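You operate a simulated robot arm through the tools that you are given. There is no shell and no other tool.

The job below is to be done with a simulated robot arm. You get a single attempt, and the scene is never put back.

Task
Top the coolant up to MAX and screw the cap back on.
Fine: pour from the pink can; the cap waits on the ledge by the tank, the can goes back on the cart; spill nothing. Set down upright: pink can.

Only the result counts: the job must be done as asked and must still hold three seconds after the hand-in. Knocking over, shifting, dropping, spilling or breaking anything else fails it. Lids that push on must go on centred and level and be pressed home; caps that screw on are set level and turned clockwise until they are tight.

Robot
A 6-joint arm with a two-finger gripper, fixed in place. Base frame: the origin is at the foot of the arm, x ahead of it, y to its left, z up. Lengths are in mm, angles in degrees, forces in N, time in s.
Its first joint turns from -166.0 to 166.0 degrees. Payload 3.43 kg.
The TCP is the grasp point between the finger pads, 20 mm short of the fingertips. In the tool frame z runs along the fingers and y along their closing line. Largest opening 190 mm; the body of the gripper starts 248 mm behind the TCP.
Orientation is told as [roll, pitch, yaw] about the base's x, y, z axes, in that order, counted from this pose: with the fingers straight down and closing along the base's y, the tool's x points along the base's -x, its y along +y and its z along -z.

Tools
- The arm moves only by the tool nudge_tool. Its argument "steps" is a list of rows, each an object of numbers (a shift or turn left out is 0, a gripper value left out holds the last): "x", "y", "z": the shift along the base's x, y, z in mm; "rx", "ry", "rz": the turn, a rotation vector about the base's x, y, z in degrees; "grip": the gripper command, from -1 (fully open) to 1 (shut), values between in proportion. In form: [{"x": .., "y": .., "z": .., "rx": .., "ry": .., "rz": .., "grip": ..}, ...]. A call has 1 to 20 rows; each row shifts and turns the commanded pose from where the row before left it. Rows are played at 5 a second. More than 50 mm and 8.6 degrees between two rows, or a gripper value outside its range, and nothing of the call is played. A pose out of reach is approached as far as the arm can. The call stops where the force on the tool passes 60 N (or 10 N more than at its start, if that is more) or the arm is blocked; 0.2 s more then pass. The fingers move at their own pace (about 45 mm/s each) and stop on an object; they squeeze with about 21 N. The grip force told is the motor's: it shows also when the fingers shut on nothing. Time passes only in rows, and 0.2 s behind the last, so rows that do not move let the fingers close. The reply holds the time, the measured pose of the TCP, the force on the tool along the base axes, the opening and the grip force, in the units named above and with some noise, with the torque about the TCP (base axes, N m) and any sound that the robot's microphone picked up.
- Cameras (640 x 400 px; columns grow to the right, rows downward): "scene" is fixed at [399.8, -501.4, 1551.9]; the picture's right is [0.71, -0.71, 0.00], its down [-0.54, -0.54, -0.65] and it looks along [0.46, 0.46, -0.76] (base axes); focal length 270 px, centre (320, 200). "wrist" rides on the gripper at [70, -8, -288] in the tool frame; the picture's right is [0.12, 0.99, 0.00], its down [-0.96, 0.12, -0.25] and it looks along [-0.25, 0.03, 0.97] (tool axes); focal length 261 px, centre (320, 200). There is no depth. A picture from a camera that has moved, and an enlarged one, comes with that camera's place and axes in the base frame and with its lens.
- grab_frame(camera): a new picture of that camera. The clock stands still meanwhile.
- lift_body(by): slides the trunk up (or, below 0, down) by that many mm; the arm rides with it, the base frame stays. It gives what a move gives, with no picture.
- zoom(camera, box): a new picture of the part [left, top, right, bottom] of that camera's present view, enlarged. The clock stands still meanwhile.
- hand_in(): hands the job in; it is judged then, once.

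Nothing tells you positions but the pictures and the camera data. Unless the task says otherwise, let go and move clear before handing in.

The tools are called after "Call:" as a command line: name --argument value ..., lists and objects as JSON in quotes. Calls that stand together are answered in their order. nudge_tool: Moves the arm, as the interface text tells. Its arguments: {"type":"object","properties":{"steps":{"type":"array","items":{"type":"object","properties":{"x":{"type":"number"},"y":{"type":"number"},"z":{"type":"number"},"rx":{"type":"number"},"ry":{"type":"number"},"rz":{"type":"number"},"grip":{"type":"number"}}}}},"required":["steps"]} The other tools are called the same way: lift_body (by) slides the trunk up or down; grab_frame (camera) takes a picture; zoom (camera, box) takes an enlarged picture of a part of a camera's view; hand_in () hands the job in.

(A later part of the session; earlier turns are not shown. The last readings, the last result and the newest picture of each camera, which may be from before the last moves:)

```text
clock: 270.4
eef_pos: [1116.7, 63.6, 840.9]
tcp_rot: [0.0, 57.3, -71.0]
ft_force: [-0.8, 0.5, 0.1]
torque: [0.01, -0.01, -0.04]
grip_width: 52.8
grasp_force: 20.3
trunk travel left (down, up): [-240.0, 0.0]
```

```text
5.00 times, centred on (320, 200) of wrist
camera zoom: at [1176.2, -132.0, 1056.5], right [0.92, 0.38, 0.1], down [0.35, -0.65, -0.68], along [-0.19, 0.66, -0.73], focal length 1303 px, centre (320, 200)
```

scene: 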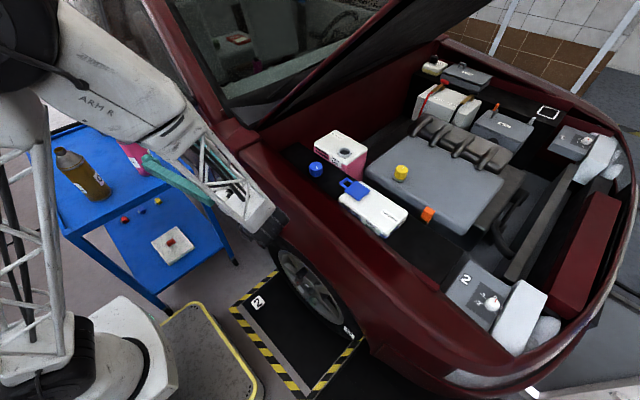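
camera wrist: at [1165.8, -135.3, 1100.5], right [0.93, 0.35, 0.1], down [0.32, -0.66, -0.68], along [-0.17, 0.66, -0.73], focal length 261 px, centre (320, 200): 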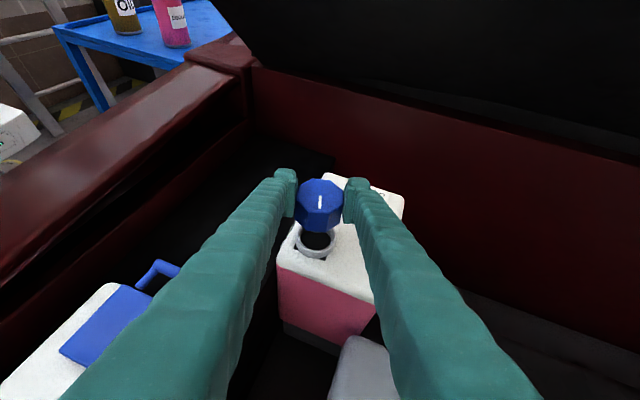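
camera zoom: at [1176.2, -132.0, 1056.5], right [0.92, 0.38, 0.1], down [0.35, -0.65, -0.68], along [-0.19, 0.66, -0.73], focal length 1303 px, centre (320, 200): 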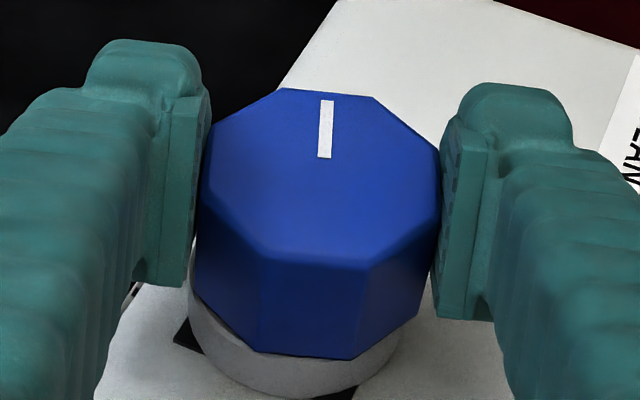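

The unthreaded cap has lateral play, so centring matters. From the unscrewing forces I take the neck axis as about (1116, 65.3). I'll centre the cap on it by gripping from two perpendicular directions, then screw.

Call:
nudge_tool --steps '[{"z": -1.5}, {"grip": 0.4}, {"grip": 0.2}, {}, {"rz": -7.5}, {"rz": -7.5}, {"rz": -7.5}, {"rz": -7.5}, {"rz": -7.5}, {"rz": -7.5}, {"rz": -7.5}, {"rz": -7.5}, {"rz": -7.5}, {"rz": -7.5}, {"rz": -7.5}, {"rz": -7.5}, {}, {}]'

Call:
nudge_tool --steps '[{}]'

Call:
nudge_tool --steps '[{}]'

Call:
zoom --camera "scene" --box '[310, 120, 375, 170]'

Call:
zoom --camera "wrist" --box '[285, 160, 355, 240]'

```text
clock: 274.2
eef_pos: [1117.6, 67.0, 840.7]
tcp_rot: [0.0, 57.3, -161.0]
ft_force: [-0.2, 0.0, -0.1]
torque: [0.0, -0.02, 0.01]
grip_width: 76.1
grasp_force: 0.1
trunk travel left (down, up): [-240.0, 0.0]
```

```text
clock: 274.6
eef_pos: [1117.5, 66.1, 840.3]
tcp_rot: [0.0, 57.3, -161.0]
ft_force: [0.5, 0.1, -0.4]
torque: [0.03, -0.01, -0.03]
grip_width: 76.2
grasp_force: 0.0
trunk travel left (down, up): [-240.0, 0.0]
```

```text
clock: 275.0
eef_pos: [1117.7, 66.0, 841.0]
tcp_rot: [0.0, 57.3, -161.0]
ft_force: [-0.3, -0.1, -0.9]
torque: [0.0, -0.01, -0.01]
grip_width: 76.0
grasp_force: 0.0
trunk travel left (down, up): [-240.0, 0.0]
```

```text
8.00 times, centred on (342, 145) of scene
camera zoom: at [399.8, -501.4, 1551.9], right [0.71, -0.71, 0.0], down [-0.54, -0.54, -0.65], along [0.46, 0.46, -0.76], focal length 2161 px, centre (140, 640)
```

zoom: 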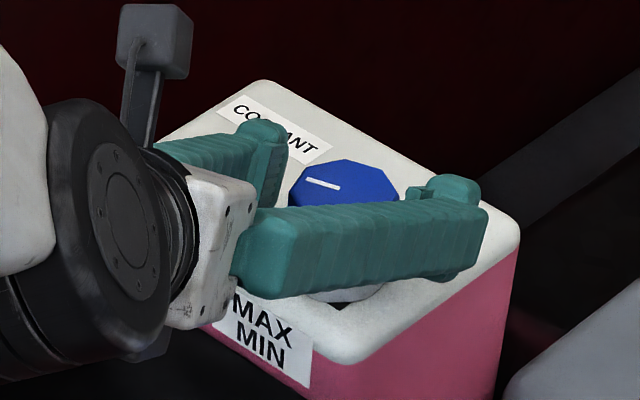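

```text
5.00 times, centred on (320, 200) of wrist
camera zoom: at [922.4, 6.4, 1055.7], right [0.38, -0.92, 0.1], down [-0.65, -0.35, -0.68], along [0.66, 0.19, -0.73], focal length 1303 px, centre (320, 200)
```

zoom: 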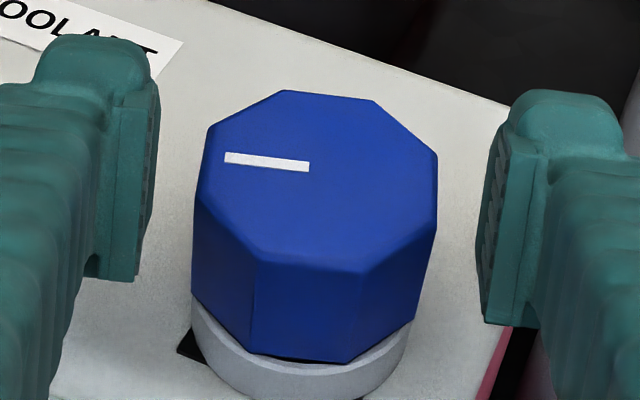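

Call:
nudge_tool --steps '[{"x": -1.6, "y": -1, "z": -1}, {"grip": 1}, {}, {}, {}]'

Call:
zoom --camera "wrist" --box '[285, 160, 355, 240]'

```text
clock: 276.2
eef_pos: [1115.2, 64.3, 841.0]
tcp_rot: [0.0, 57.2, -161.0]
ft_force: [0.4, 0.2, 1.7]
torque: [0.06, -0.02, -0.03]
grip_width: 52.7
grasp_force: 21.1
trunk travel left (down, up): [-240.0, 0.0]
```

```text
5.00 times, centred on (320, 200) of wrist
camera zoom: at [920.6, 4.9, 1055.2], right [0.38, -0.92, 0.1], down [-0.65, -0.35, -0.68], along [0.66, 0.19, -0.73], focal length 1303 px, centre (320, 200)
```

zoom: 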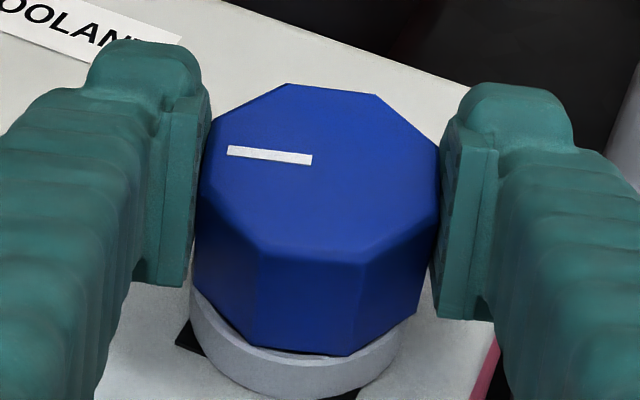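

Call:
nudge_tool --steps '[{"x": -0.5, "y": 1.4}, {}, {"grip": 0.4}, {"grip": 0.2}, {}, {"x": 0.5}, {"rz": 7.5}, {"rz": 7.5}, {"rz": 7.5}, {"rz": 7.5}, {"rz": 7.5}, {"rz": 7.5}, {"rz": 7.5}, {"rz": 7.5}, {"rz": 7.5}, {"rz": 7.5}, {"rz": 7.5}, {"rz": 7.5}, {}]'

Call:
nudge_tool --steps '[{}]'

Call:
zoom --camera "wrist" --box '[285, 160, 355, 240]'

```text
clock: 280.2
eef_pos: [1115.6, 64.1, 839.3]
tcp_rot: [-0.1, 57.5, -71.0]
ft_force: [0.4, -0.2, -0.3]
torque: [0.11, 0.05, 0.04]
grip_width: 76.3
grasp_force: 0.1
trunk travel left (down, up): [-240.0, 0.0]
```

```text
clock: 280.6
eef_pos: [1113.7, 64.1, 837.6]
tcp_rot: [-0.1, 57.4, -70.9]
ft_force: [-0.4, 0.0, -0.1]
torque: [0.02, -0.01, 0.02]
grip_width: 75.8
grasp_force: 0.0
trunk travel left (down, up): [-240.0, 0.0]
```

```text
5.00 times, centred on (320, 200) of wrist
camera zoom: at [1174.4, -131.7, 1053.7], right [0.92, 0.39, 0.1], down [0.35, -0.65, -0.68], along [-0.2, 0.66, -0.73], focal length 1303 px, centre (320, 200)
```

zoom: 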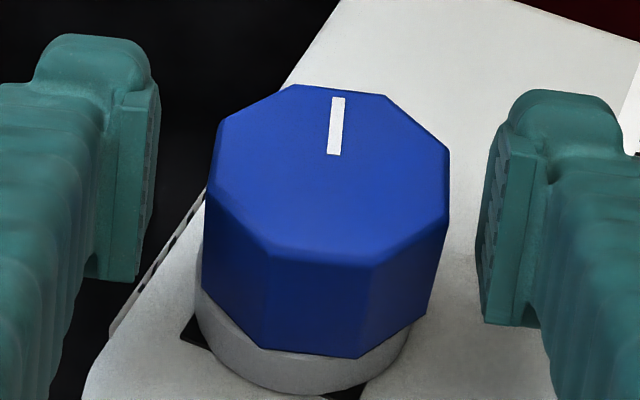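

Call:
nudge_tool --steps '[{"z": 1}, {"grip": 1}, {}, {}, {}]'

Call:
zoom --camera "wrist" --box '[285, 160, 355, 240]'

```text
clock: 281.8
eef_pos: [1115.5, 65.6, 839.9]
tcp_rot: [0.1, 57.3, -71.0]
ft_force: [0.7, -1.7, 0.8]
torque: [-0.01, 0.01, 0.03]
grip_width: 52.9
grasp_force: 21.2
trunk travel left (down, up): [-240.0, 0.0]
```

```text
5.00 times, centred on (320, 200) of wrist
camera zoom: at [1174.6, -130.9, 1055.0], right [0.92, 0.38, 0.1], down [0.35, -0.65, -0.68], along [-0.19, 0.66, -0.73], focal length 1303 px, centre (320, 200)
```

zoom: 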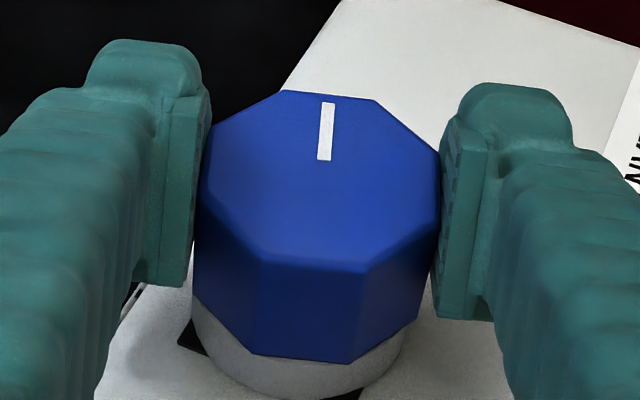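

Call:
zoom --camera "wrist" --box '[288, 208, 344, 243]'

```text
11.43 times, centred on (316, 226) of wrist
camera zoom: at [1174.6, -130.9, 1055.0], right [0.92, 0.38, 0.1], down [0.35, -0.65, -0.68], along [-0.19, 0.66, -0.73], focal length 2979 px, centre (366, -91)
```

zoom: 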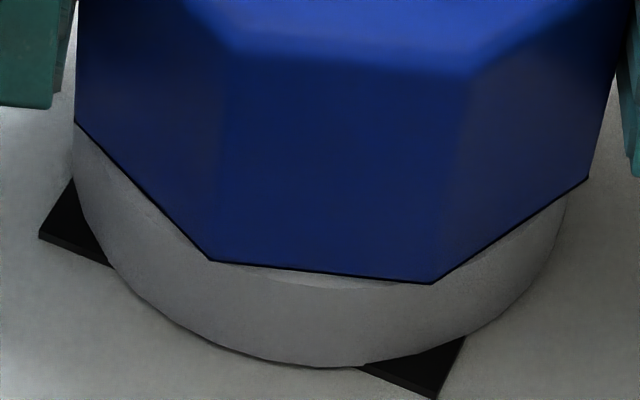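

The close-up shows the cap about 2.4 mm too far toward +y on the ring. I'll correct that and look again.

Call:
nudge_tool --steps '[{"z": 0.5}, {"x": 0.1, "y": -1.2}, {"x": 0.1, "y": -1.2}, {}]'

Call:
zoom --camera "wrist" --box '[288, 208, 344, 243]'

```text
clock: 282.8
eef_pos: [1114.4, 63.3, 839.1]
tcp_rot: [0.0, 57.3, -71.1]
ft_force: [-2.6, 6.7, -1.6]
torque: [0.26, 0.11, -0.03]
grip_width: 53.0
grasp_force: 20.8
trunk travel left (down, up): [-240.0, 0.0]
```

```text
11.43 times, centred on (316, 226) of wrist
camera zoom: at [1175.1, -133.2, 1055.3], right [0.92, 0.38, 0.1], down [0.35, -0.65, -0.68], along [-0.2, 0.66, -0.73], focal length 2979 px, centre (366, -91)
```

zoom: 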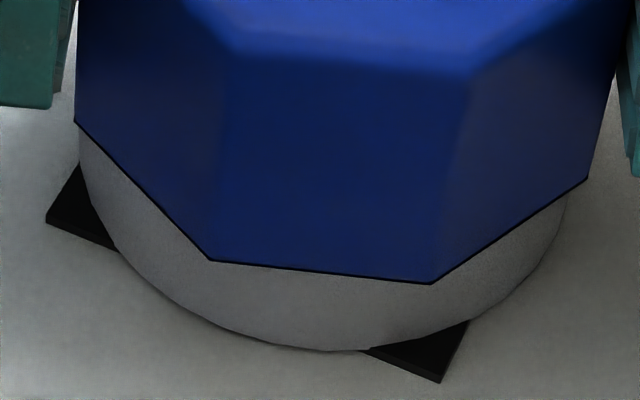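

Contact with the neck wall tells me the play is about 2.4 mm in y, so I'll centre between the limits and probe x in the same way.

Call:
nudge_tool --steps '[{"y": 1.1}, {}]'

Call:
nudge_tool --steps '[{"x": 1}, {}]'

Call:
nudge_tool --steps '[{"x": 1}, {}]'

Call:
nudge_tool --steps '[{"x": 1}, {}]'

```text
clock: 283.4
eef_pos: [1114.9, 62.8, 842.1]
tcp_rot: [0.1, 57.3, -71.0]
ft_force: [0.2, 0.9, 1.1]
torque: [0.01, -0.03, -0.05]
grip_width: 52.9
grasp_force: 21.3
trunk travel left (down, up): [-240.0, 0.0]
```

```text
clock: 284.0
eef_pos: [1117.1, 64.5, 841.5]
tcp_rot: [0.0, 57.3, -71.0]
ft_force: [-0.6, 0.1, -0.5]
torque: [-0.01, -0.03, -0.03]
grip_width: 52.9
grasp_force: 21.2
trunk travel left (down, up): [-240.0, 0.0]
```

```text
clock: 284.6
eef_pos: [1118.5, 63.1, 841.4]
tcp_rot: [0.0, 57.4, -71.0]
ft_force: [-10.3, -0.3, 0.1]
torque: [0.01, 0.38, -0.05]
grip_width: 52.7
grasp_force: 20.6
trunk travel left (down, up): [-240.0, 0.0]
```

```text
clock: 285.2
eef_pos: [1117.6, 63.4, 841.1]
tcp_rot: [0.0, 57.4, -71.1]
ft_force: [-16.0, -2.6, -0.5]
torque: [-0.05, 0.57, -0.1]
grip_width: 52.8
grasp_force: 20.5
trunk travel left (down, up): [-240.0, 0.0]
```

Call:
nudge_tool --steps '[{"x": -2}, {}]'

Call:
nudge_tool --steps '[{"x": -1}, {}]'

Call:
nudge_tool --steps '[{"x": -1}, {}]'

Call:
nudge_tool --steps '[{"x": -0.7}, {}]'

```text
clock: 285.8
eef_pos: [1117.6, 65.0, 842.0]
tcp_rot: [0.1, 57.4, -70.9]
ft_force: [-0.7, 0.5, -0.6]
torque: [0.02, 0.02, -0.04]
grip_width: 52.4
grasp_force: 20.8
trunk travel left (down, up): [-240.0, 0.0]
```

```text
clock: 286.4
eef_pos: [1114.8, 65.7, 841.9]
tcp_rot: [0.0, 57.4, -70.9]
ft_force: [-0.4, -0.5, 1.1]
torque: [-0.01, 0.01, -0.01]
grip_width: 52.8
grasp_force: 21.0
trunk travel left (down, up): [-240.0, 0.0]
```

```text
clock: 287.0
eef_pos: [1114.3, 63.6, 840.5]
tcp_rot: [0.0, 57.3, -71.0]
ft_force: [0.2, 0.3, 1.6]
torque: [0.05, -0.05, 0.0]
grip_width: 52.8
grasp_force: 21.0
trunk travel left (down, up): [-240.0, 0.0]
```

```text
clock: 287.6
eef_pos: [1114.2, 65.0, 840.9]
tcp_rot: [0.0, 57.3, -70.9]
ft_force: [1.8, 0.4, 4.0]
torque: [0.09, -0.18, -0.03]
grip_width: 52.9
grasp_force: 20.7
trunk travel left (down, up): [-240.0, 0.0]
```

Call:
nudge_tool --steps '[{"x": -0.8}, {}]'

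Call:
nudge_tool --steps '[{"x": -0.6}, {}]'

```text
clock: 288.2
eef_pos: [1113.2, 65.6, 841.2]
tcp_rot: [0.0, 57.3, -70.9]
ft_force: [0.7, 0.7, 4.9]
torque: [0.07, -0.18, 0.05]
grip_width: 52.9
grasp_force: 20.9
trunk travel left (down, up): [-240.0, 0.0]
```

```text
clock: 288.8
eef_pos: [1111.4, 64.8, 841.3]
tcp_rot: [0.0, 57.2, -71.0]
ft_force: [3.8, 0.5, 2.7]
torque: [0.02, -0.16, 0.0]
grip_width: 52.7
grasp_force: 21.0
trunk travel left (down, up): [-240.0, 0.0]
```

Call:
nudge_tool --steps '[{"x": 2.6}, {}]'

Call:
nudge_tool --steps '[{"y": 1.3}, {}]'

Call:
nudge_tool --steps '[{"y": 1}, {}]'

Call:
nudge_tool --steps '[{"y": 1}, {}]'

```text
clock: 289.4
eef_pos: [1114.1, 64.3, 840.9]
tcp_rot: [0.0, 57.3, -71.1]
ft_force: [-0.6, 0.6, -0.8]
torque: [0.01, -0.01, -0.03]
grip_width: 53.0
grasp_force: 20.8
trunk travel left (down, up): [-240.0, 0.0]
```

```text
clock: 290.0
eef_pos: [1115.3, 64.4, 841.9]
tcp_rot: [0.0, 57.4, -71.1]
ft_force: [0.7, 0.2, 0.6]
torque: [0.01, -0.02, 0.02]
grip_width: 52.7
grasp_force: 20.5
trunk travel left (down, up): [-240.0, 0.0]
```

```text
clock: 290.6
eef_pos: [1114.9, 65.1, 840.9]
tcp_rot: [0.0, 57.3, -70.9]
ft_force: [-0.5, -0.4, -0.3]
torque: [-0.02, 0.0, -0.04]
grip_width: 52.7
grasp_force: 21.2
trunk travel left (down, up): [-240.0, 0.0]
```

```text
clock: 291.2
eef_pos: [1114.9, 67.9, 840.3]
tcp_rot: [0.0, 57.4, -71.0]
ft_force: [-0.9, 0.0, 0.7]
torque: [0.04, -0.04, -0.04]
grip_width: 53.2
grasp_force: 20.8
trunk travel left (down, up): [-240.0, 0.0]
```

Call:
nudge_tool --steps '[{"y": 0.8}, {}]'

Call:
nudge_tool --steps '[{"y": 0.8}, {}]'

Call:
zoom --camera "wrist" --box '[288, 208, 344, 243]'

```text
clock: 291.8
eef_pos: [1115.4, 66.9, 840.4]
tcp_rot: [0.0, 57.3, -70.9]
ft_force: [-0.6, -3.7, -0.1]
torque: [-0.13, 0.05, -0.01]
grip_width: 52.7
grasp_force: 20.5
trunk travel left (down, up): [-240.0, 0.0]
```

```text
clock: 292.4
eef_pos: [1116.1, 66.7, 840.6]
tcp_rot: [0.0, 57.3, -71.0]
ft_force: [-3.0, -9.7, -0.8]
torque: [-0.37, 0.09, -0.06]
grip_width: 52.7
grasp_force: 21.0
trunk travel left (down, up): [-240.0, 0.0]
```

```text
11.43 times, centred on (316, 226) of wrist
camera zoom: at [1174.9, -128.4, 1055.7], right [0.92, 0.38, 0.1], down [0.35, -0.65, -0.68], along [-0.19, 0.66, -0.73], focal length 2979 px, centre (366, -91)
```

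zoom: 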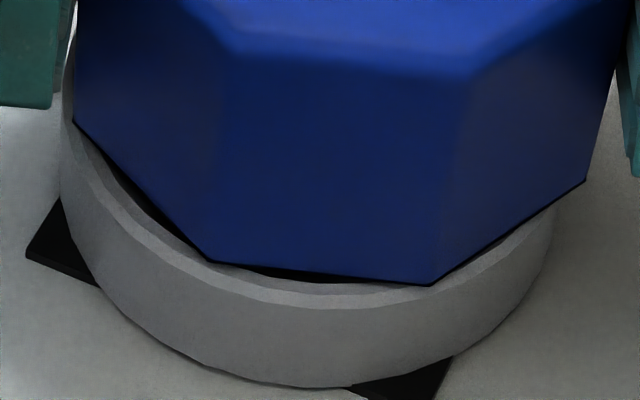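

I've found the play limits in both axes, so I can centre exactly. Now lower lightly onto the neck and turn clockwise again.

Call:
nudge_tool --steps '[{"y": -1.7}, {"y": -1.7}, {}]'

Call:
nudge_tool --steps '[{"z": -1}, {}]'

Call:
nudge_tool --steps '[{"z": -1}, {}]'

Call:
zoom --camera "wrist" --box '[288, 208, 344, 243]'

```text
clock: 293.2
eef_pos: [1115.7, 64.6, 841.8]
tcp_rot: [0.0, 57.4, -71.0]
ft_force: [0.1, 0.1, -0.2]
torque: [-0.01, -0.01, 0.01]
grip_width: 53.0
grasp_force: 20.6
trunk travel left (down, up): [-240.0, 0.0]
```

```text
clock: 293.8
eef_pos: [1114.7, 65.5, 838.7]
tcp_rot: [0.1, 57.4, -70.9]
ft_force: [1.4, -2.4, 7.4]
torque: [0.02, -0.17, 0.0]
grip_width: 52.7
grasp_force: 20.8
trunk travel left (down, up): [-240.0, 0.0]
```

```text
clock: 294.4
eef_pos: [1113.6, 66.7, 839.7]
tcp_rot: [0.1, 57.3, -70.8]
ft_force: [5.4, -2.9, 15.0]
torque: [0.1, -0.02, -0.03]
grip_width: 53.3
grasp_force: 20.6
trunk travel left (down, up): [-240.0, 0.0]
```

```text
11.43 times, centred on (316, 226) of wrist
camera zoom: at [1173.5, -130.7, 1054.6], right [0.92, 0.38, 0.1], down [0.35, -0.65, -0.68], along [-0.19, 0.66, -0.73], focal length 2979 px, centre (366, -91)
```

zoom: 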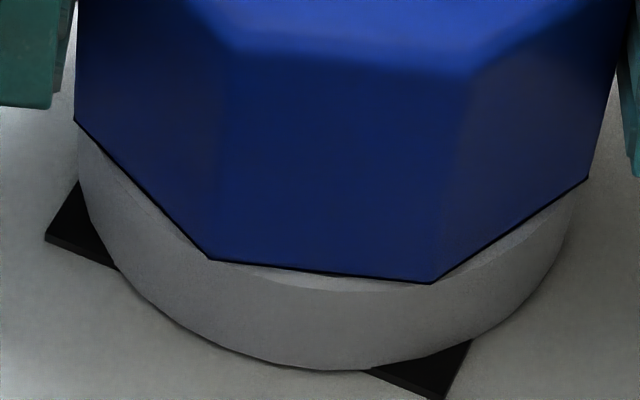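

Call:
nudge_tool --steps '[{"z": 0.5, "rz": -3}, {"rz": -3}, {"rz": -3}, {"rz": -3}]'

Call:
zoom --camera "wrist" --box '[288, 208, 344, 243]'

Call:
nudge_tool --steps '[{"rz": -3}, {"rz": -3}, {"rz": -3}, {"rz": -3}]'

Call:
zoom --camera "wrist" --box '[288, 208, 344, 243]'

```text
clock: 295.4
eef_pos: [1114.7, 66.2, 838.7]
tcp_rot: [-0.1, 57.3, -83.1]
ft_force: [-0.7, 0.2, -1.5]
torque: [0.12, 0.06, 0.05]
grip_width: 52.6
grasp_force: 20.7
trunk travel left (down, up): [-240.0, 0.0]
```

```text
11.43 times, centred on (316, 226) of wrist
camera zoom: at [1132.3, -138.6, 1052.4], right [0.98, 0.18, 0.1], down [0.2, -0.71, -0.68], along [-0.05, 0.68, -0.73], focal length 2979 px, centre (366, -91)
```

zoom: 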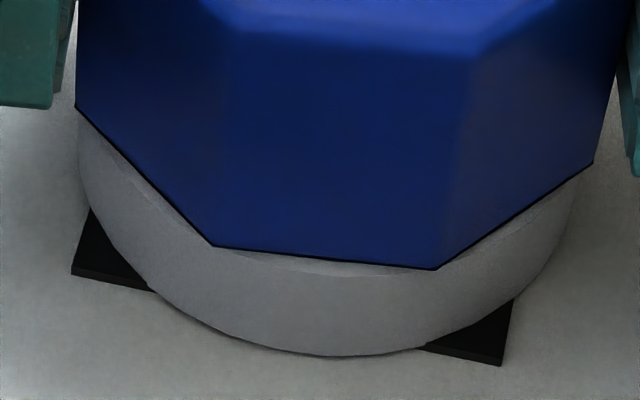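

```text
clock: 296.4
eef_pos: [1116.0, 65.2, 838.7]
tcp_rot: [-0.1, 57.4, -95.2]
ft_force: [-0.1, -0.2, -1.3]
torque: [0.1, 0.02, 0.04]
grip_width: 52.9
grasp_force: 21.0
trunk travel left (down, up): [-240.0, 0.0]
```

```text
11.43 times, centred on (316, 226) of wrist
camera zoom: at [1089.4, -137.7, 1053.2], right [0.99, -0.02, 0.1], down [0.05, -0.73, -0.68], along [0.09, 0.68, -0.73], focal length 2979 px, centre (366, -91)
```

zoom: 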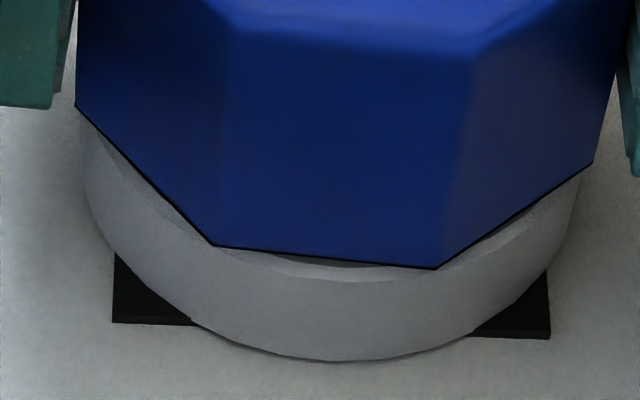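

Call:
nudge_tool --steps '[{"z": -0.8}, {"z": -0.8}, {"z": -0.5, "rz": -2}, {"z": -0.3, "rz": -3}]'

Call:
nudge_tool --steps '[{"z": -0.4, "rz": -3}, {"z": -0.3, "rz": -3}, {"z": -0.3, "rz": -3}]'

Call:
nudge_tool --steps '[{"z": -0.3, "rz": -3}, {"z": -0.3, "rz": -3}, {"z": -0.3, "rz": -3}]'

Call:
zoom --camera "wrist" --box '[288, 208, 344, 243]'

```text
clock: 297.4
eef_pos: [1114.7, 65.0, 837.8]
tcp_rot: [-0.1, 57.4, -100.0]
ft_force: [-1.1, -0.5, 3.0]
torque: [0.12, 0.05, 0.08]
grip_width: 52.8
grasp_force: 20.9
trunk travel left (down, up): [-240.0, 0.0]
```

```text
clock: 298.2
eef_pos: [1114.8, 66.5, 837.5]
tcp_rot: [0.2, 57.4, -108.9]
ft_force: [-3.5, -1.0, 12.1]
torque: [0.07, 0.03, 0.01]
grip_width: 52.6
grasp_force: 20.8
trunk travel left (down, up): [-240.0, 0.0]
```

```text
clock: 299.0
eef_pos: [1114.8, 67.2, 836.1]
tcp_rot: [0.0, 57.4, -118.0]
ft_force: [-3.0, 2.3, 14.7]
torque: [0.07, 0.0, 0.13]
grip_width: 52.6
grasp_force: 21.1
trunk travel left (down, up): [-240.0, 0.0]
```

```text
11.43 times, centred on (316, 226) of wrist
camera zoom: at [1012.0, -110.9, 1050.6], right [0.91, -0.41, 0.1], down [-0.24, -0.7, -0.68], along [0.35, 0.59, -0.73], focal length 2979 px, centre (366, -91)
```

zoom: 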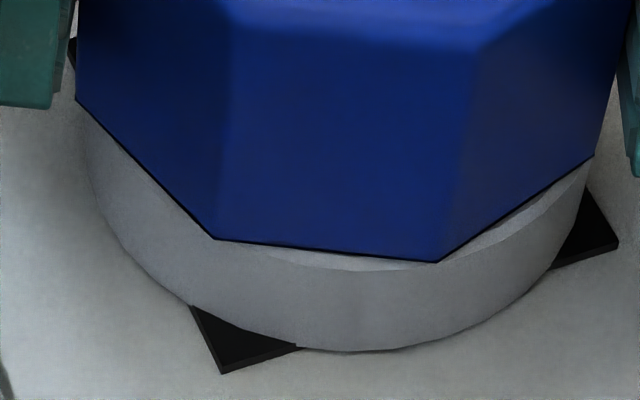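

Rotation about the tool centre is pulling the cap off-axis, because its centre is about 2 mm short of the TCP. I'll correct and compensate while turning.

Call:
nudge_tool --steps '[{"x": 1.4, "y": -0.6}, {}]'

Call:
zoom --camera "wrist" --box '[288, 208, 344, 243]'

Call:
nudge_tool --steps '[{"x": 0.1, "z": -0.3, "rz": -3}, {"x": 0.1, "z": -0.2, "rz": -3}, {"x": 0.1, "y": -0.1, "z": -0.2, "rz": -3}]'

Call:
nudge_tool --steps '[{"x": 0.1, "z": -0.3, "rz": -3}, {"x": 0.1, "y": -0.1, "z": -0.2, "rz": -3}, {"x": 0.1, "y": -0.1, "z": -0.2, "rz": -3}]'

Call:
zoom --camera "wrist" --box '[288, 208, 344, 243]'

```text
clock: 299.6
eef_pos: [1116.0, 65.3, 835.2]
tcp_rot: [0.0, 57.3, -118.0]
ft_force: [-4.2, 2.9, 12.5]
torque: [0.2, 0.0, 0.08]
grip_width: 52.8
grasp_force: 20.7
trunk travel left (down, up): [-240.0, 0.0]
```

```text
11.43 times, centred on (316, 226) of wrist
camera zoom: at [1013.3, -111.4, 1050.7], right [0.91, -0.41, 0.1], down [-0.24, -0.7, -0.68], along [0.35, 0.59, -0.73], focal length 2979 px, centre (366, -91)
```

zoom: 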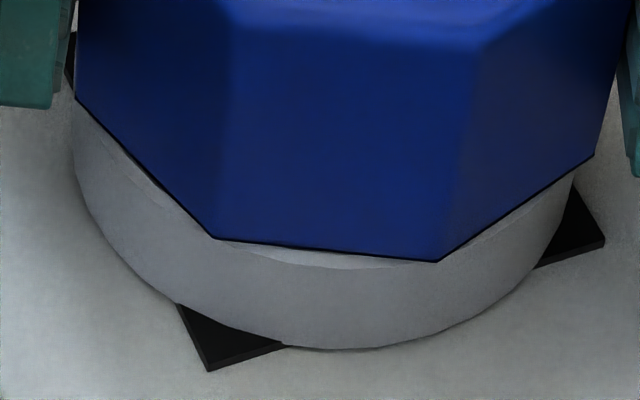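

```text
clock: 300.4
eef_pos: [1116.5, 64.8, 836.2]
tcp_rot: [0.1, 57.3, -126.8]
ft_force: [-3.9, -1.5, 11.6]
torque: [0.06, -0.07, 0.05]
grip_width: 52.7
grasp_force: 21.1
trunk travel left (down, up): [-240.0, 0.0]
```

```text
clock: 301.2
eef_pos: [1116.9, 66.0, 834.5]
tcp_rot: [0.1, 57.5, -135.9]
ft_force: [-2.8, 3.0, 10.5]
torque: [0.19, -0.09, 0.06]
grip_width: 52.7
grasp_force: 20.8
trunk travel left (down, up): [-240.0, 0.0]
```

```text
11.43 times, centred on (316, 226) of wrist
camera zoom: at [964.5, -70.9, 1049.5], right [0.74, -0.67, 0.1], down [-0.44, -0.59, -0.68], along [0.51, 0.45, -0.73], focal length 2979 px, centre (366, -91)
```

zoom: 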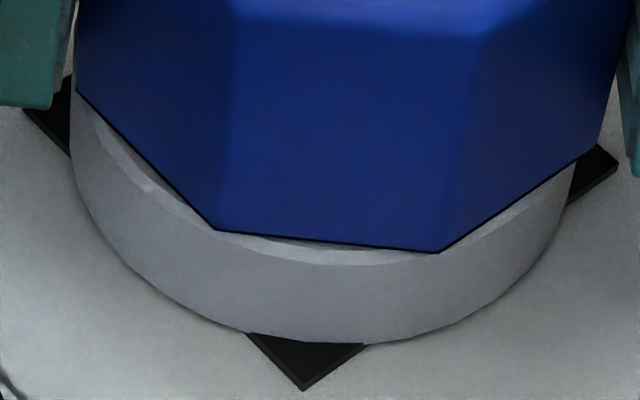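

Call:
zoom --camera "wrist" --box '[288, 168, 352, 208]'

Call:
zoom --camera "scene" --box '[320, 130, 365, 165]'

```text
10.00 times, centred on (320, 188) of wrist
camera zoom: at [964.5, -70.9, 1049.5], right [0.74, -0.67, 0.1], down [-0.44, -0.59, -0.68], along [0.51, 0.45, -0.73], focal length 2606 px, centre (320, 320)
```

zoom: 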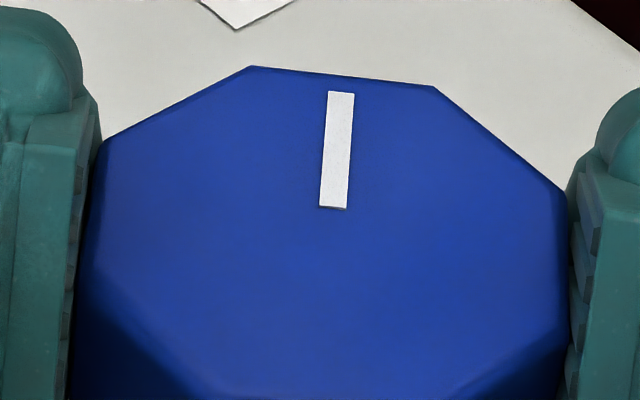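

```text
11.43 times, centred on (342, 148) of scene
camera zoom: at [399.8, -501.4, 1551.9], right [0.71, -0.71, 0.0], down [-0.54, -0.54, -0.65], along [0.46, 0.46, -0.76], focal length 3087 px, centre (63, 800)
```

zoom: 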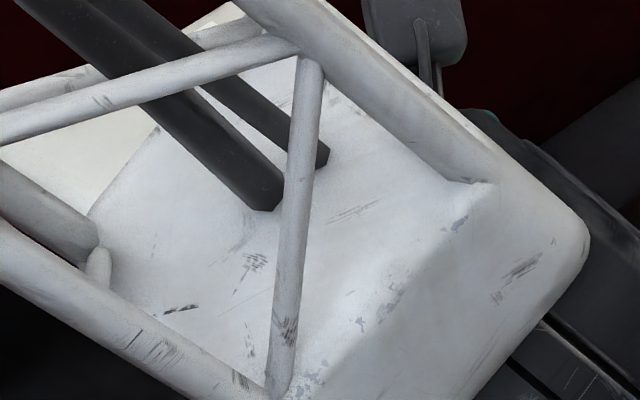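

Call:
nudge_tool --steps '[{"x": 0.1, "y": -0.1, "z": -0.2, "rz": -3}, {"x": 0.1, "y": -0.1, "z": -0.2, "rz": -3}, {"x": 0.1, "y": -0.1, "z": -0.2, "rz": -3}, {"x": 0.1, "y": -0.1, "z": -0.2, "rz": -3}]'

Call:
nudge_tool --steps '[{"x": 0.1, "y": -0.1, "z": -0.2, "rz": -3}, {"x": 0.1, "y": -0.1, "z": -0.2, "rz": -3}, {"x": 0.1, "y": -0.1, "z": -0.2, "rz": -3}, {"x": 0.1, "y": -0.1, "z": -0.2, "rz": -3}]'

Call:
zoom --camera "wrist" --box '[288, 208, 344, 243]'

```text
clock: 302.2
eef_pos: [1116.5, 64.0, 833.3]
tcp_rot: [0.0, 57.4, -147.9]
ft_force: [-1.0, 1.5, 13.4]
torque: [0.07, -0.09, 0.12]
grip_width: 52.9
grasp_force: 21.2
trunk travel left (down, up): [-240.0, 0.0]
```

```text
clock: 303.2
eef_pos: [1117.3, 64.1, 832.4]
tcp_rot: [0.0, 57.4, -159.9]
ft_force: [-0.5, 4.0, 15.9]
torque: [0.1, -0.08, 0.13]
grip_width: 52.9
grasp_force: 21.3
trunk travel left (down, up): [-240.0, 0.0]
```

```text
11.43 times, centred on (316, 226) of wrist
camera zoom: at [923.4, 2.2, 1047.7], right [0.4, -0.91, 0.1], down [-0.64, -0.36, -0.68], along [0.65, 0.21, -0.73], focal length 2979 px, centre (366, -91)
```

zoom: 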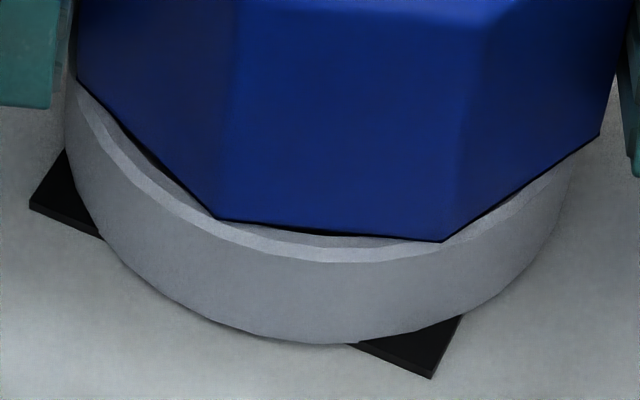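

Call:
nudge_tool --steps '[{"z": 1}, {"grip": 0.4}, {"grip": 0.2}, {}, {}]'

Call:
zoom --camera "wrist" --box '[285, 165, 355, 245]'

Call:
zoom --camera "wrist" --box '[288, 208, 344, 243]'

```text
clock: 304.4
eef_pos: [1117.6, 65.0, 834.0]
tcp_rot: [0.0, 57.3, -159.9]
ft_force: [0.2, 0.4, 0.7]
torque: [-0.02, 0.01, 0.04]
grip_width: 75.9
grasp_force: 0.0
trunk travel left (down, up): [-240.0, 0.0]
```

```text
5.00 times, centred on (320, 205) of wrist
camera zoom: at [924.2, 2.3, 1048.3], right [0.4, -0.91, 0.1], down [-0.64, -0.36, -0.68], along [0.65, 0.21, -0.73], focal length 1303 px, centre (320, 175)
```

zoom: 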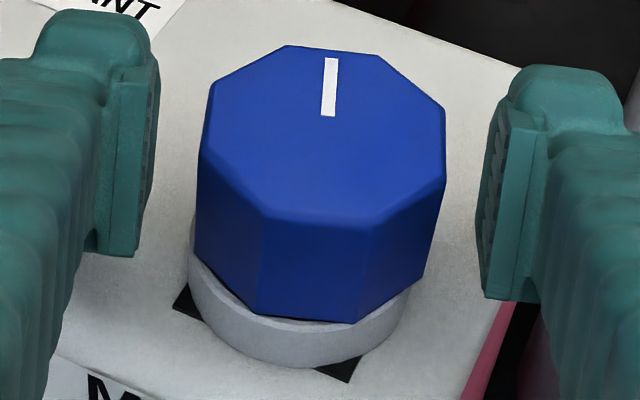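

```text
11.43 times, centred on (316, 226) of wrist
camera zoom: at [924.2, 2.3, 1048.3], right [0.4, -0.91, 0.1], down [-0.64, -0.36, -0.68], along [0.65, 0.21, -0.73], focal length 2979 px, centre (366, -91)
```

zoom: 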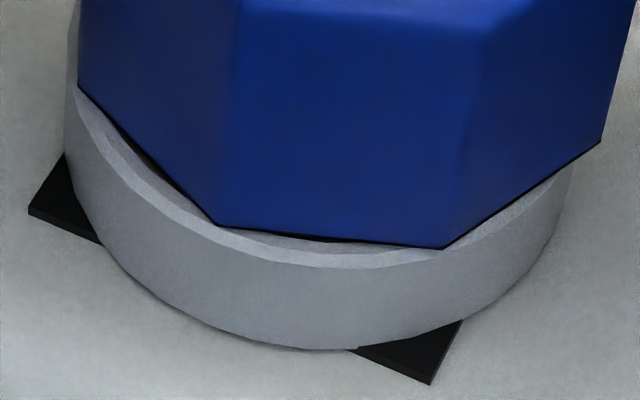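

The cap's rest position is about 2 mm off in x. From several views the neck axis fits (1115.4, 65.0). I'll centre the cap on that point with two perpendicular grips, so rotation about the tool centre stays on-axis.

Call:
nudge_tool --steps '[{"x": -2.1, "y": 0.4, "z": 2}, {}, {}]'

Call:
nudge_tool --steps '[{}]'

Call:
nudge_tool --steps '[{}]'

```text
clock: 305.2
eef_pos: [1116.8, 64.7, 835.6]
tcp_rot: [0.0, 57.3, -160.0]
ft_force: [-0.5, 0.3, -0.5]
torque: [-0.02, 0.03, 0.04]
grip_width: 75.8
grasp_force: 0.1
trunk travel left (down, up): [-240.0, 0.0]
```

```text
clock: 305.6
eef_pos: [1115.5, 64.6, 835.2]
tcp_rot: [0.1, 57.3, -159.9]
ft_force: [0.4, 0.3, 0.1]
torque: [0.02, 0.0, 0.02]
grip_width: 75.9
grasp_force: 0.0
trunk travel left (down, up): [-240.0, 0.0]
```

```text
clock: 306.0
eef_pos: [1115.8, 64.7, 834.5]
tcp_rot: [0.0, 57.4, -159.9]
ft_force: [0.3, 1.0, 0.1]
torque: [-0.02, 0.01, -0.02]
grip_width: 76.0
grasp_force: 0.0
trunk travel left (down, up): [-240.0, 0.0]
```

Call:
nudge_tool --steps '[{"x": -0.6, "y": 0.3, "z": 3}, {"grip": 1}, {}, {}, {}]'

Call:
zoom --camera "wrist" --box '[288, 208, 344, 243]'

```text
clock: 307.2
eef_pos: [1114.7, 65.0, 838.7]
tcp_rot: [0.0, 57.3, -160.0]
ft_force: [1.5, 0.6, 1.2]
torque: [0.04, -0.03, 0.01]
grip_width: 53.1
grasp_force: 21.9
trunk travel left (down, up): [-240.0, 0.0]
```

```text
11.43 times, centred on (316, 226) of wrist
camera zoom: at [920.5, 2.2, 1053.3], right [0.4, -0.91, 0.1], down [-0.64, -0.36, -0.68], along [0.65, 0.21, -0.73], focal length 2979 px, centre (366, -91)
```

zoom: 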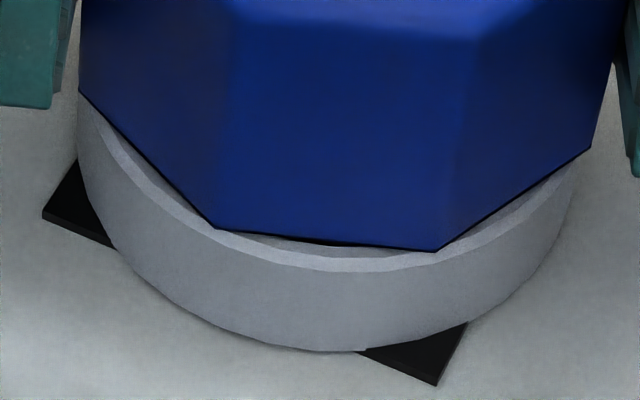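

Call:
nudge_tool --steps '[{"grip": 0.4}, {"grip": 0.2}, {}, {"rz": 7.5}, {"rz": 7.5}, {"rz": 7.5}, {"rz": 7.5}, {"rz": 7.5}, {"rz": 7.5}, {"rz": 7.5}, {"rz": 7.5}, {"rz": 7.5}, {"rz": 7.5}, {"rz": 7.5}, {"rz": 7.5}, {}, {}]'

Call:
nudge_tool --steps '[{}]'

Call:
nudge_tool --steps '[{}]'

Call:
nudge_tool --steps '[{}]'

Call:
zoom --camera "wrist" --box '[288, 208, 344, 243]'

```text
clock: 310.8
eef_pos: [1113.5, 66.1, 838.0]
tcp_rot: [0.2, 57.3, -69.9]
ft_force: [0.2, -0.5, 0.6]
torque: [-0.03, 0.01, 0.0]
grip_width: 76.1
grasp_force: 0.0
trunk travel left (down, up): [-240.0, 0.0]
```

```text
clock: 311.2
eef_pos: [1113.7, 64.3, 836.3]
tcp_rot: [0.1, 57.3, -70.0]
ft_force: [-0.3, -0.2, -0.2]
torque: [-0.01, -0.03, -0.03]
grip_width: 76.0
grasp_force: 0.0
trunk travel left (down, up): [-240.0, 0.0]
```

```text
clock: 311.6
eef_pos: [1113.8, 65.5, 837.1]
tcp_rot: [0.2, 57.3, -70.0]
ft_force: [0.4, -0.5, 0.5]
torque: [-0.02, 0.0, 0.0]
grip_width: 76.1
grasp_force: 0.0
trunk travel left (down, up): [-240.0, 0.0]
```

```text
clock: 312.0
eef_pos: [1114.4, 65.7, 837.7]
tcp_rot: [0.2, 57.3, -70.0]
ft_force: [-0.5, -0.5, -0.2]
torque: [0.03, -0.02, 0.02]
grip_width: 76.1
grasp_force: 0.0
trunk travel left (down, up): [-240.0, 0.0]
```

```text
11.43 times, centred on (316, 226) of wrist
camera zoom: at [1176.0, -130.5, 1052.6], right [0.91, 0.4, 0.1], down [0.36, -0.65, -0.68], along [-0.2, 0.65, -0.73], focal length 2979 px, centre (366, -91)
```

zoom: 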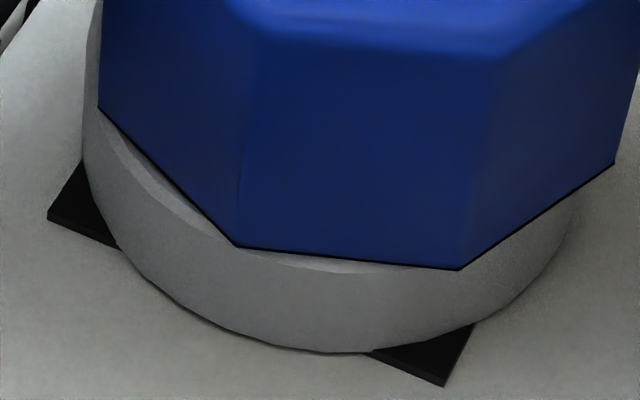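

Call:
nudge_tool --steps '[{"z": 1, "grip": 1}, {}, {}, {}, {}]'

Call:
zoom --camera "wrist" --box '[288, 208, 344, 243]'

```text
clock: 313.2
eef_pos: [1114.3, 63.7, 838.3]
tcp_rot: [0.4, 57.2, -70.0]
ft_force: [-1.1, -0.3, 1.0]
torque: [-0.03, 0.06, 0.04]
grip_width: 52.8
grasp_force: 20.5
trunk travel left (down, up): [-240.0, 0.0]
```

```text
11.43 times, centred on (316, 226) of wrist
camera zoom: at [1175.9, -131.3, 1052.9], right [0.91, 0.4, 0.1], down [0.36, -0.65, -0.68], along [-0.2, 0.65, -0.73], focal length 2979 px, centre (366, -91)
```

zoom: 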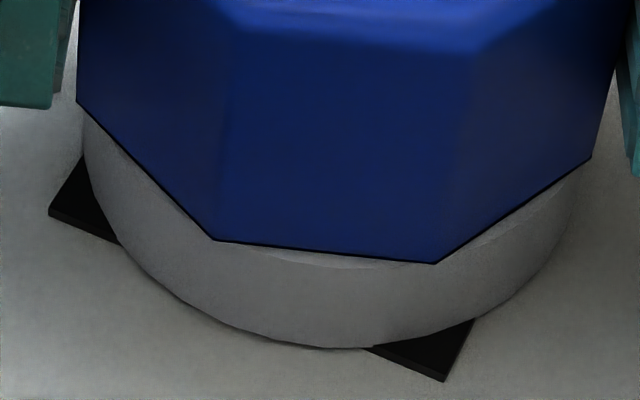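

The cap is now centred and flush on the neck. I'll press and turn clockwise.

Call:
nudge_tool --steps '[{"z": -0.8}, {"z": -0.6}, {}]'

Call:
nudge_tool --steps '[{"z": -0.3, "rz": -3}, {"z": -0.3, "rz": -3}, {"z": -0.3, "rz": -3}, {"z": -0.3, "rz": -3}]'

Call:
nudge_tool --steps '[{"z": -0.3, "rz": -3}, {"z": -0.3, "rz": -3}, {"z": -0.3, "rz": -3}, {"z": -0.3, "rz": -3}]'

Call:
zoom --camera "wrist" --box '[288, 208, 344, 243]'

```text
clock: 314.0
eef_pos: [1114.5, 64.7, 838.0]
tcp_rot: [0.3, 57.3, -69.8]
ft_force: [1.5, -0.6, 6.9]
torque: [-0.04, 0.03, 0.05]
grip_width: 52.8
grasp_force: 21.4
trunk travel left (down, up): [-240.0, 0.0]
```

```text
clock: 315.0
eef_pos: [1114.0, 65.0, 838.1]
tcp_rot: [0.1, 57.4, -81.9]
ft_force: [-1.7, -0.3, 7.5]
torque: [0.13, -0.01, 0.05]
grip_width: 52.8
grasp_force: 20.6
trunk travel left (down, up): [-240.0, 0.0]
```

```text
clock: 316.0
eef_pos: [1112.2, 64.0, 837.1]
tcp_rot: [0.1, 57.4, -93.8]
ft_force: [-4.0, -1.7, 13.5]
torque: [0.07, 0.08, 0.1]
grip_width: 52.9
grasp_force: 21.3
trunk travel left (down, up): [-240.0, 0.0]
```

```text
11.43 times, centred on (316, 226) of wrist
camera zoom: at [1091.5, -138.0, 1051.4], right [0.99, 0.0, 0.1], down [0.07, -0.73, -0.68], along [0.08, 0.68, -0.73], focal length 2979 px, centre (366, -91)
```

zoom: 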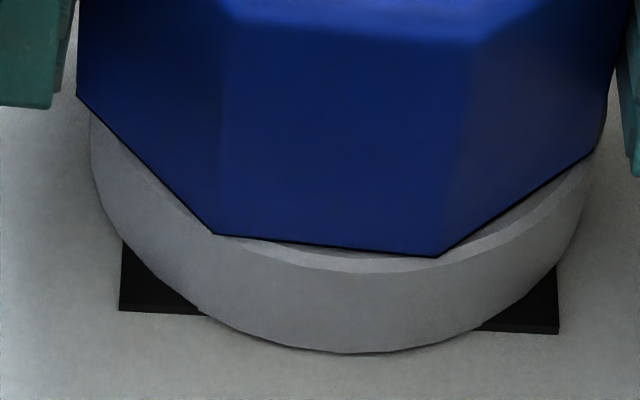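

Call:
nudge_tool --steps '[{"x": 0.8}, {"x": 0.8}, {}]'

Call:
nudge_tool --steps '[{"z": -0.2, "rz": -3}, {"z": -0.2, "rz": -3}, {"z": -0.2, "rz": -3}, {"z": -0.2, "rz": -3}]'

Call:
nudge_tool --steps '[{"z": -0.2, "rz": -3}, {"z": -0.2, "rz": -3}, {"z": -0.2, "rz": -3}, {"z": -0.2, "rz": -3}]'

Call:
zoom --camera "wrist" --box '[288, 208, 344, 243]'

```text
clock: 316.8
eef_pos: [1116.6, 66.1, 837.1]
tcp_rot: [0.1, 57.5, -93.9]
ft_force: [-5.6, 0.7, 15.6]
torque: [0.12, 0.07, 0.04]
grip_width: 52.6
grasp_force: 20.9
trunk travel left (down, up): [-240.0, 0.0]
```

```text
clock: 317.8
eef_pos: [1114.7, 64.4, 834.7]
tcp_rot: [-0.2, 57.4, -106.0]
ft_force: [-3.2, 2.1, 10.0]
torque: [0.08, -0.04, 0.09]
grip_width: 52.9
grasp_force: 20.9
trunk travel left (down, up): [-240.0, 0.0]
```

```text
clock: 318.8
eef_pos: [1115.8, 64.4, 834.3]
tcp_rot: [-0.1, 57.4, -118.0]
ft_force: [-3.0, 1.0, 13.4]
torque: [0.0, 0.05, 0.06]
grip_width: 52.9
grasp_force: 21.1
trunk travel left (down, up): [-240.0, 0.0]
```

```text
11.43 times, centred on (316, 226) of wrist
camera zoom: at [1012.8, -112.4, 1048.8], right [0.91, -0.41, 0.1], down [-0.24, -0.7, -0.68], along [0.35, 0.59, -0.73], focal length 2979 px, centre (366, -91)
```

zoom: 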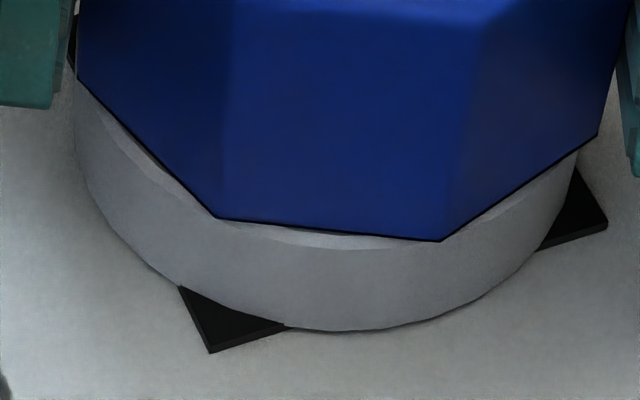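

Call:
nudge_tool --steps '[{"z": 1}, {"z": 1}, {}]'

Call:
nudge_tool --steps '[{"z": 1}, {}]'

Call:
zoom --camera "wrist" --box '[288, 208, 344, 243]'

```text
clock: 319.6
eef_pos: [1116.5, 63.9, 833.1]
tcp_rot: [0.0, 57.3, -118.0]
ft_force: [-0.4, -0.1, 1.5]
torque: [0.04, -0.02, 0.0]
grip_width: 52.5
grasp_force: 20.7
trunk travel left (down, up): [-240.0, 0.0]
```

```text
clock: 320.2
eef_pos: [1115.6, 65.0, 834.1]
tcp_rot: [0.0, 57.3, -118.0]
ft_force: [0.2, -1.0, 0.1]
torque: [0.0, -0.01, 0.02]
grip_width: 53.0
grasp_force: 20.9
trunk travel left (down, up): [-240.0, 0.0]
```

```text
11.43 times, centred on (316, 226) of wrist
camera zoom: at [1013.5, -111.9, 1050.3], right [0.91, -0.41, 0.1], down [-0.24, -0.7, -0.68], along [0.35, 0.59, -0.73], focal length 2979 px, centre (366, -91)
```

zoom: 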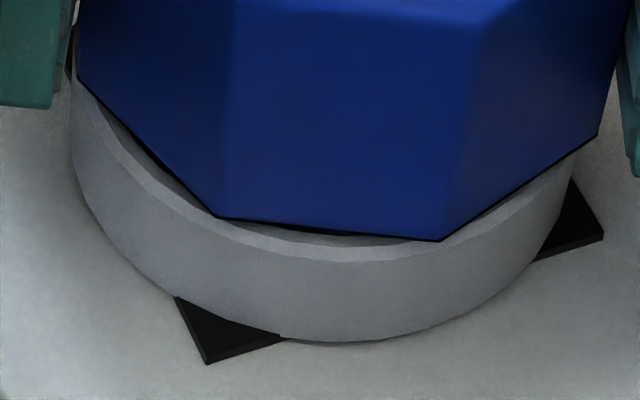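

The cap still lifts freely. Tracking the mark, the thread released at a cap angle of about 264°, and I haven't properly crossed that angle clockwise under pressure. I'll bring the mark round to just before it and then do a pressed 90° stroke across it.

Call:
nudge_tool --steps '[{"z": -0.5, "rz": -5}, {"rz": -5}, {"rz": -5}, {"rz": -5}, {"rz": -5}, {"rz": -5}, {"rz": -5}, {"rz": -5}, {"rz": -3}, {"z": -1}, {"z": -1}, {}]'

Call:
nudge_tool --steps '[{"grip": 0.4}, {"grip": 0.2}, {}, {}, {"z": 4}, {}]'

Call:
zoom --camera "wrist" --box '[285, 165, 355, 245]'

```text
clock: 322.8
eef_pos: [1118.1, 65.0, 834.0]
tcp_rot: [-0.1, 57.3, -160.8]
ft_force: [-0.6, 0.4, -1.5]
torque: [-0.02, 0.04, -0.01]
grip_width: 52.6
grasp_force: 20.9
trunk travel left (down, up): [-240.0, 0.0]
```

```text
clock: 324.2
eef_pos: [1118.5, 65.5, 837.6]
tcp_rot: [0.0, 57.3, -161.0]
ft_force: [0.2, -0.5, 0.0]
torque: [-0.01, 0.0, -0.01]
grip_width: 76.2
grasp_force: 0.0
trunk travel left (down, up): [-240.0, 0.0]
```

```text
5.00 times, centred on (320, 205) of wrist
camera zoom: at [922.6, 5.6, 1052.5], right [0.38, -0.92, 0.1], down [-0.65, -0.35, -0.68], along [0.66, 0.19, -0.73], focal length 1303 px, centre (320, 175)
```

zoom: 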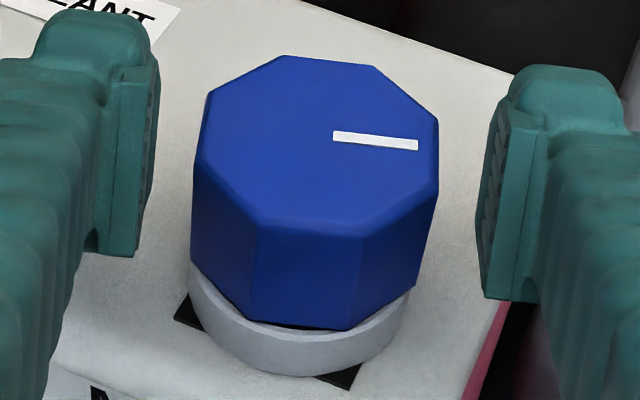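

Call:
nudge_tool --steps '[{"x": -0.8, "y": 1}, {"grip": 1}, {}, {}, {"grip": 0.4}, {"grip": 0.2}, {}, {"rz": 7.5}, {"rz": 7.5}, {"rz": 7.5}, {"rz": 7.5}, {"rz": 7.5}, {"rz": 7.5}, {"rz": 7.5}, {"rz": 7.5}, {"rz": 7.5}, {"rz": 7.5}]'

Call:
nudge_tool --steps '[{"rz": 7.5}, {"rz": 7.5}, {}, {}]'

Call:
zoom --camera "wrist" --box '[288, 208, 344, 243]'

```text
clock: 327.8
eef_pos: [1115.5, 65.6, 838.2]
tcp_rot: [0.1, 57.3, -85.8]
ft_force: [-1.1, -0.6, 0.7]
torque: [-0.18, -0.05, -0.07]
grip_width: 76.0
grasp_force: 0.1
trunk travel left (down, up): [-240.0, 0.0]
```

```text
clock: 328.8
eef_pos: [1116.1, 66.4, 838.1]
tcp_rot: [0.0, 57.3, -70.9]
ft_force: [-0.4, -0.7, 1.0]
torque: [-0.05, 0.02, -0.02]
grip_width: 76.1
grasp_force: 0.1
trunk travel left (down, up): [-240.0, 0.0]
```

```text
11.43 times, centred on (316, 226) of wrist
camera zoom: at [1175.4, -130.0, 1053.3], right [0.92, 0.39, 0.1], down [0.35, -0.65, -0.68], along [-0.2, 0.66, -0.73], focal length 2979 px, centre (366, -91)
```

zoom: 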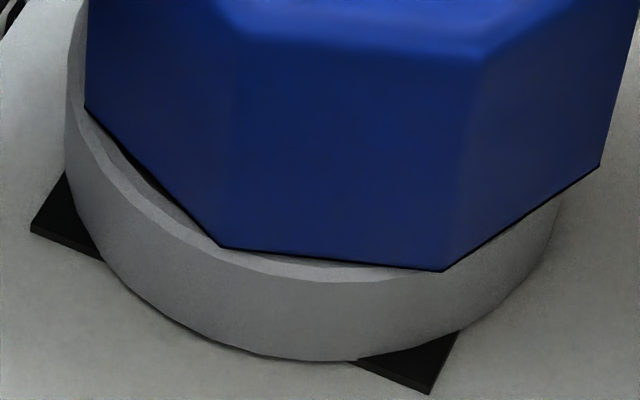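

Call:
nudge_tool --steps '[{"x": -1.2, "y": 0}, {"grip": 1}, {}, {}, {"y": -1}, {"y": -0.8}, {}]'

Call:
zoom --camera "wrist" --box '[288, 208, 344, 243]'

```text
clock: 330.4
eef_pos: [1114.1, 65.9, 838.9]
tcp_rot: [0.0, 57.3, -71.0]
ft_force: [-0.5, 0.5, 1.9]
torque: [0.02, -0.04, 0.0]
grip_width: 52.9
grasp_force: 20.1
trunk travel left (down, up): [-240.0, 0.0]
```

```text
11.43 times, centred on (316, 226) of wrist
camera zoom: at [1173.5, -131.5, 1053.3], right [0.92, 0.38, 0.1], down [0.35, -0.65, -0.68], along [-0.19, 0.66, -0.73], focal length 2979 px, centre (366, -91)
```

zoom: 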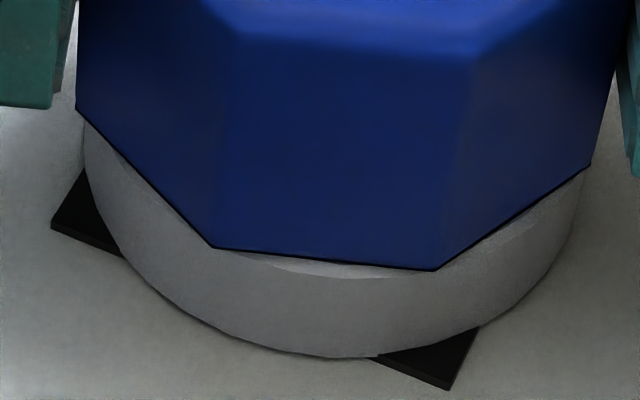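

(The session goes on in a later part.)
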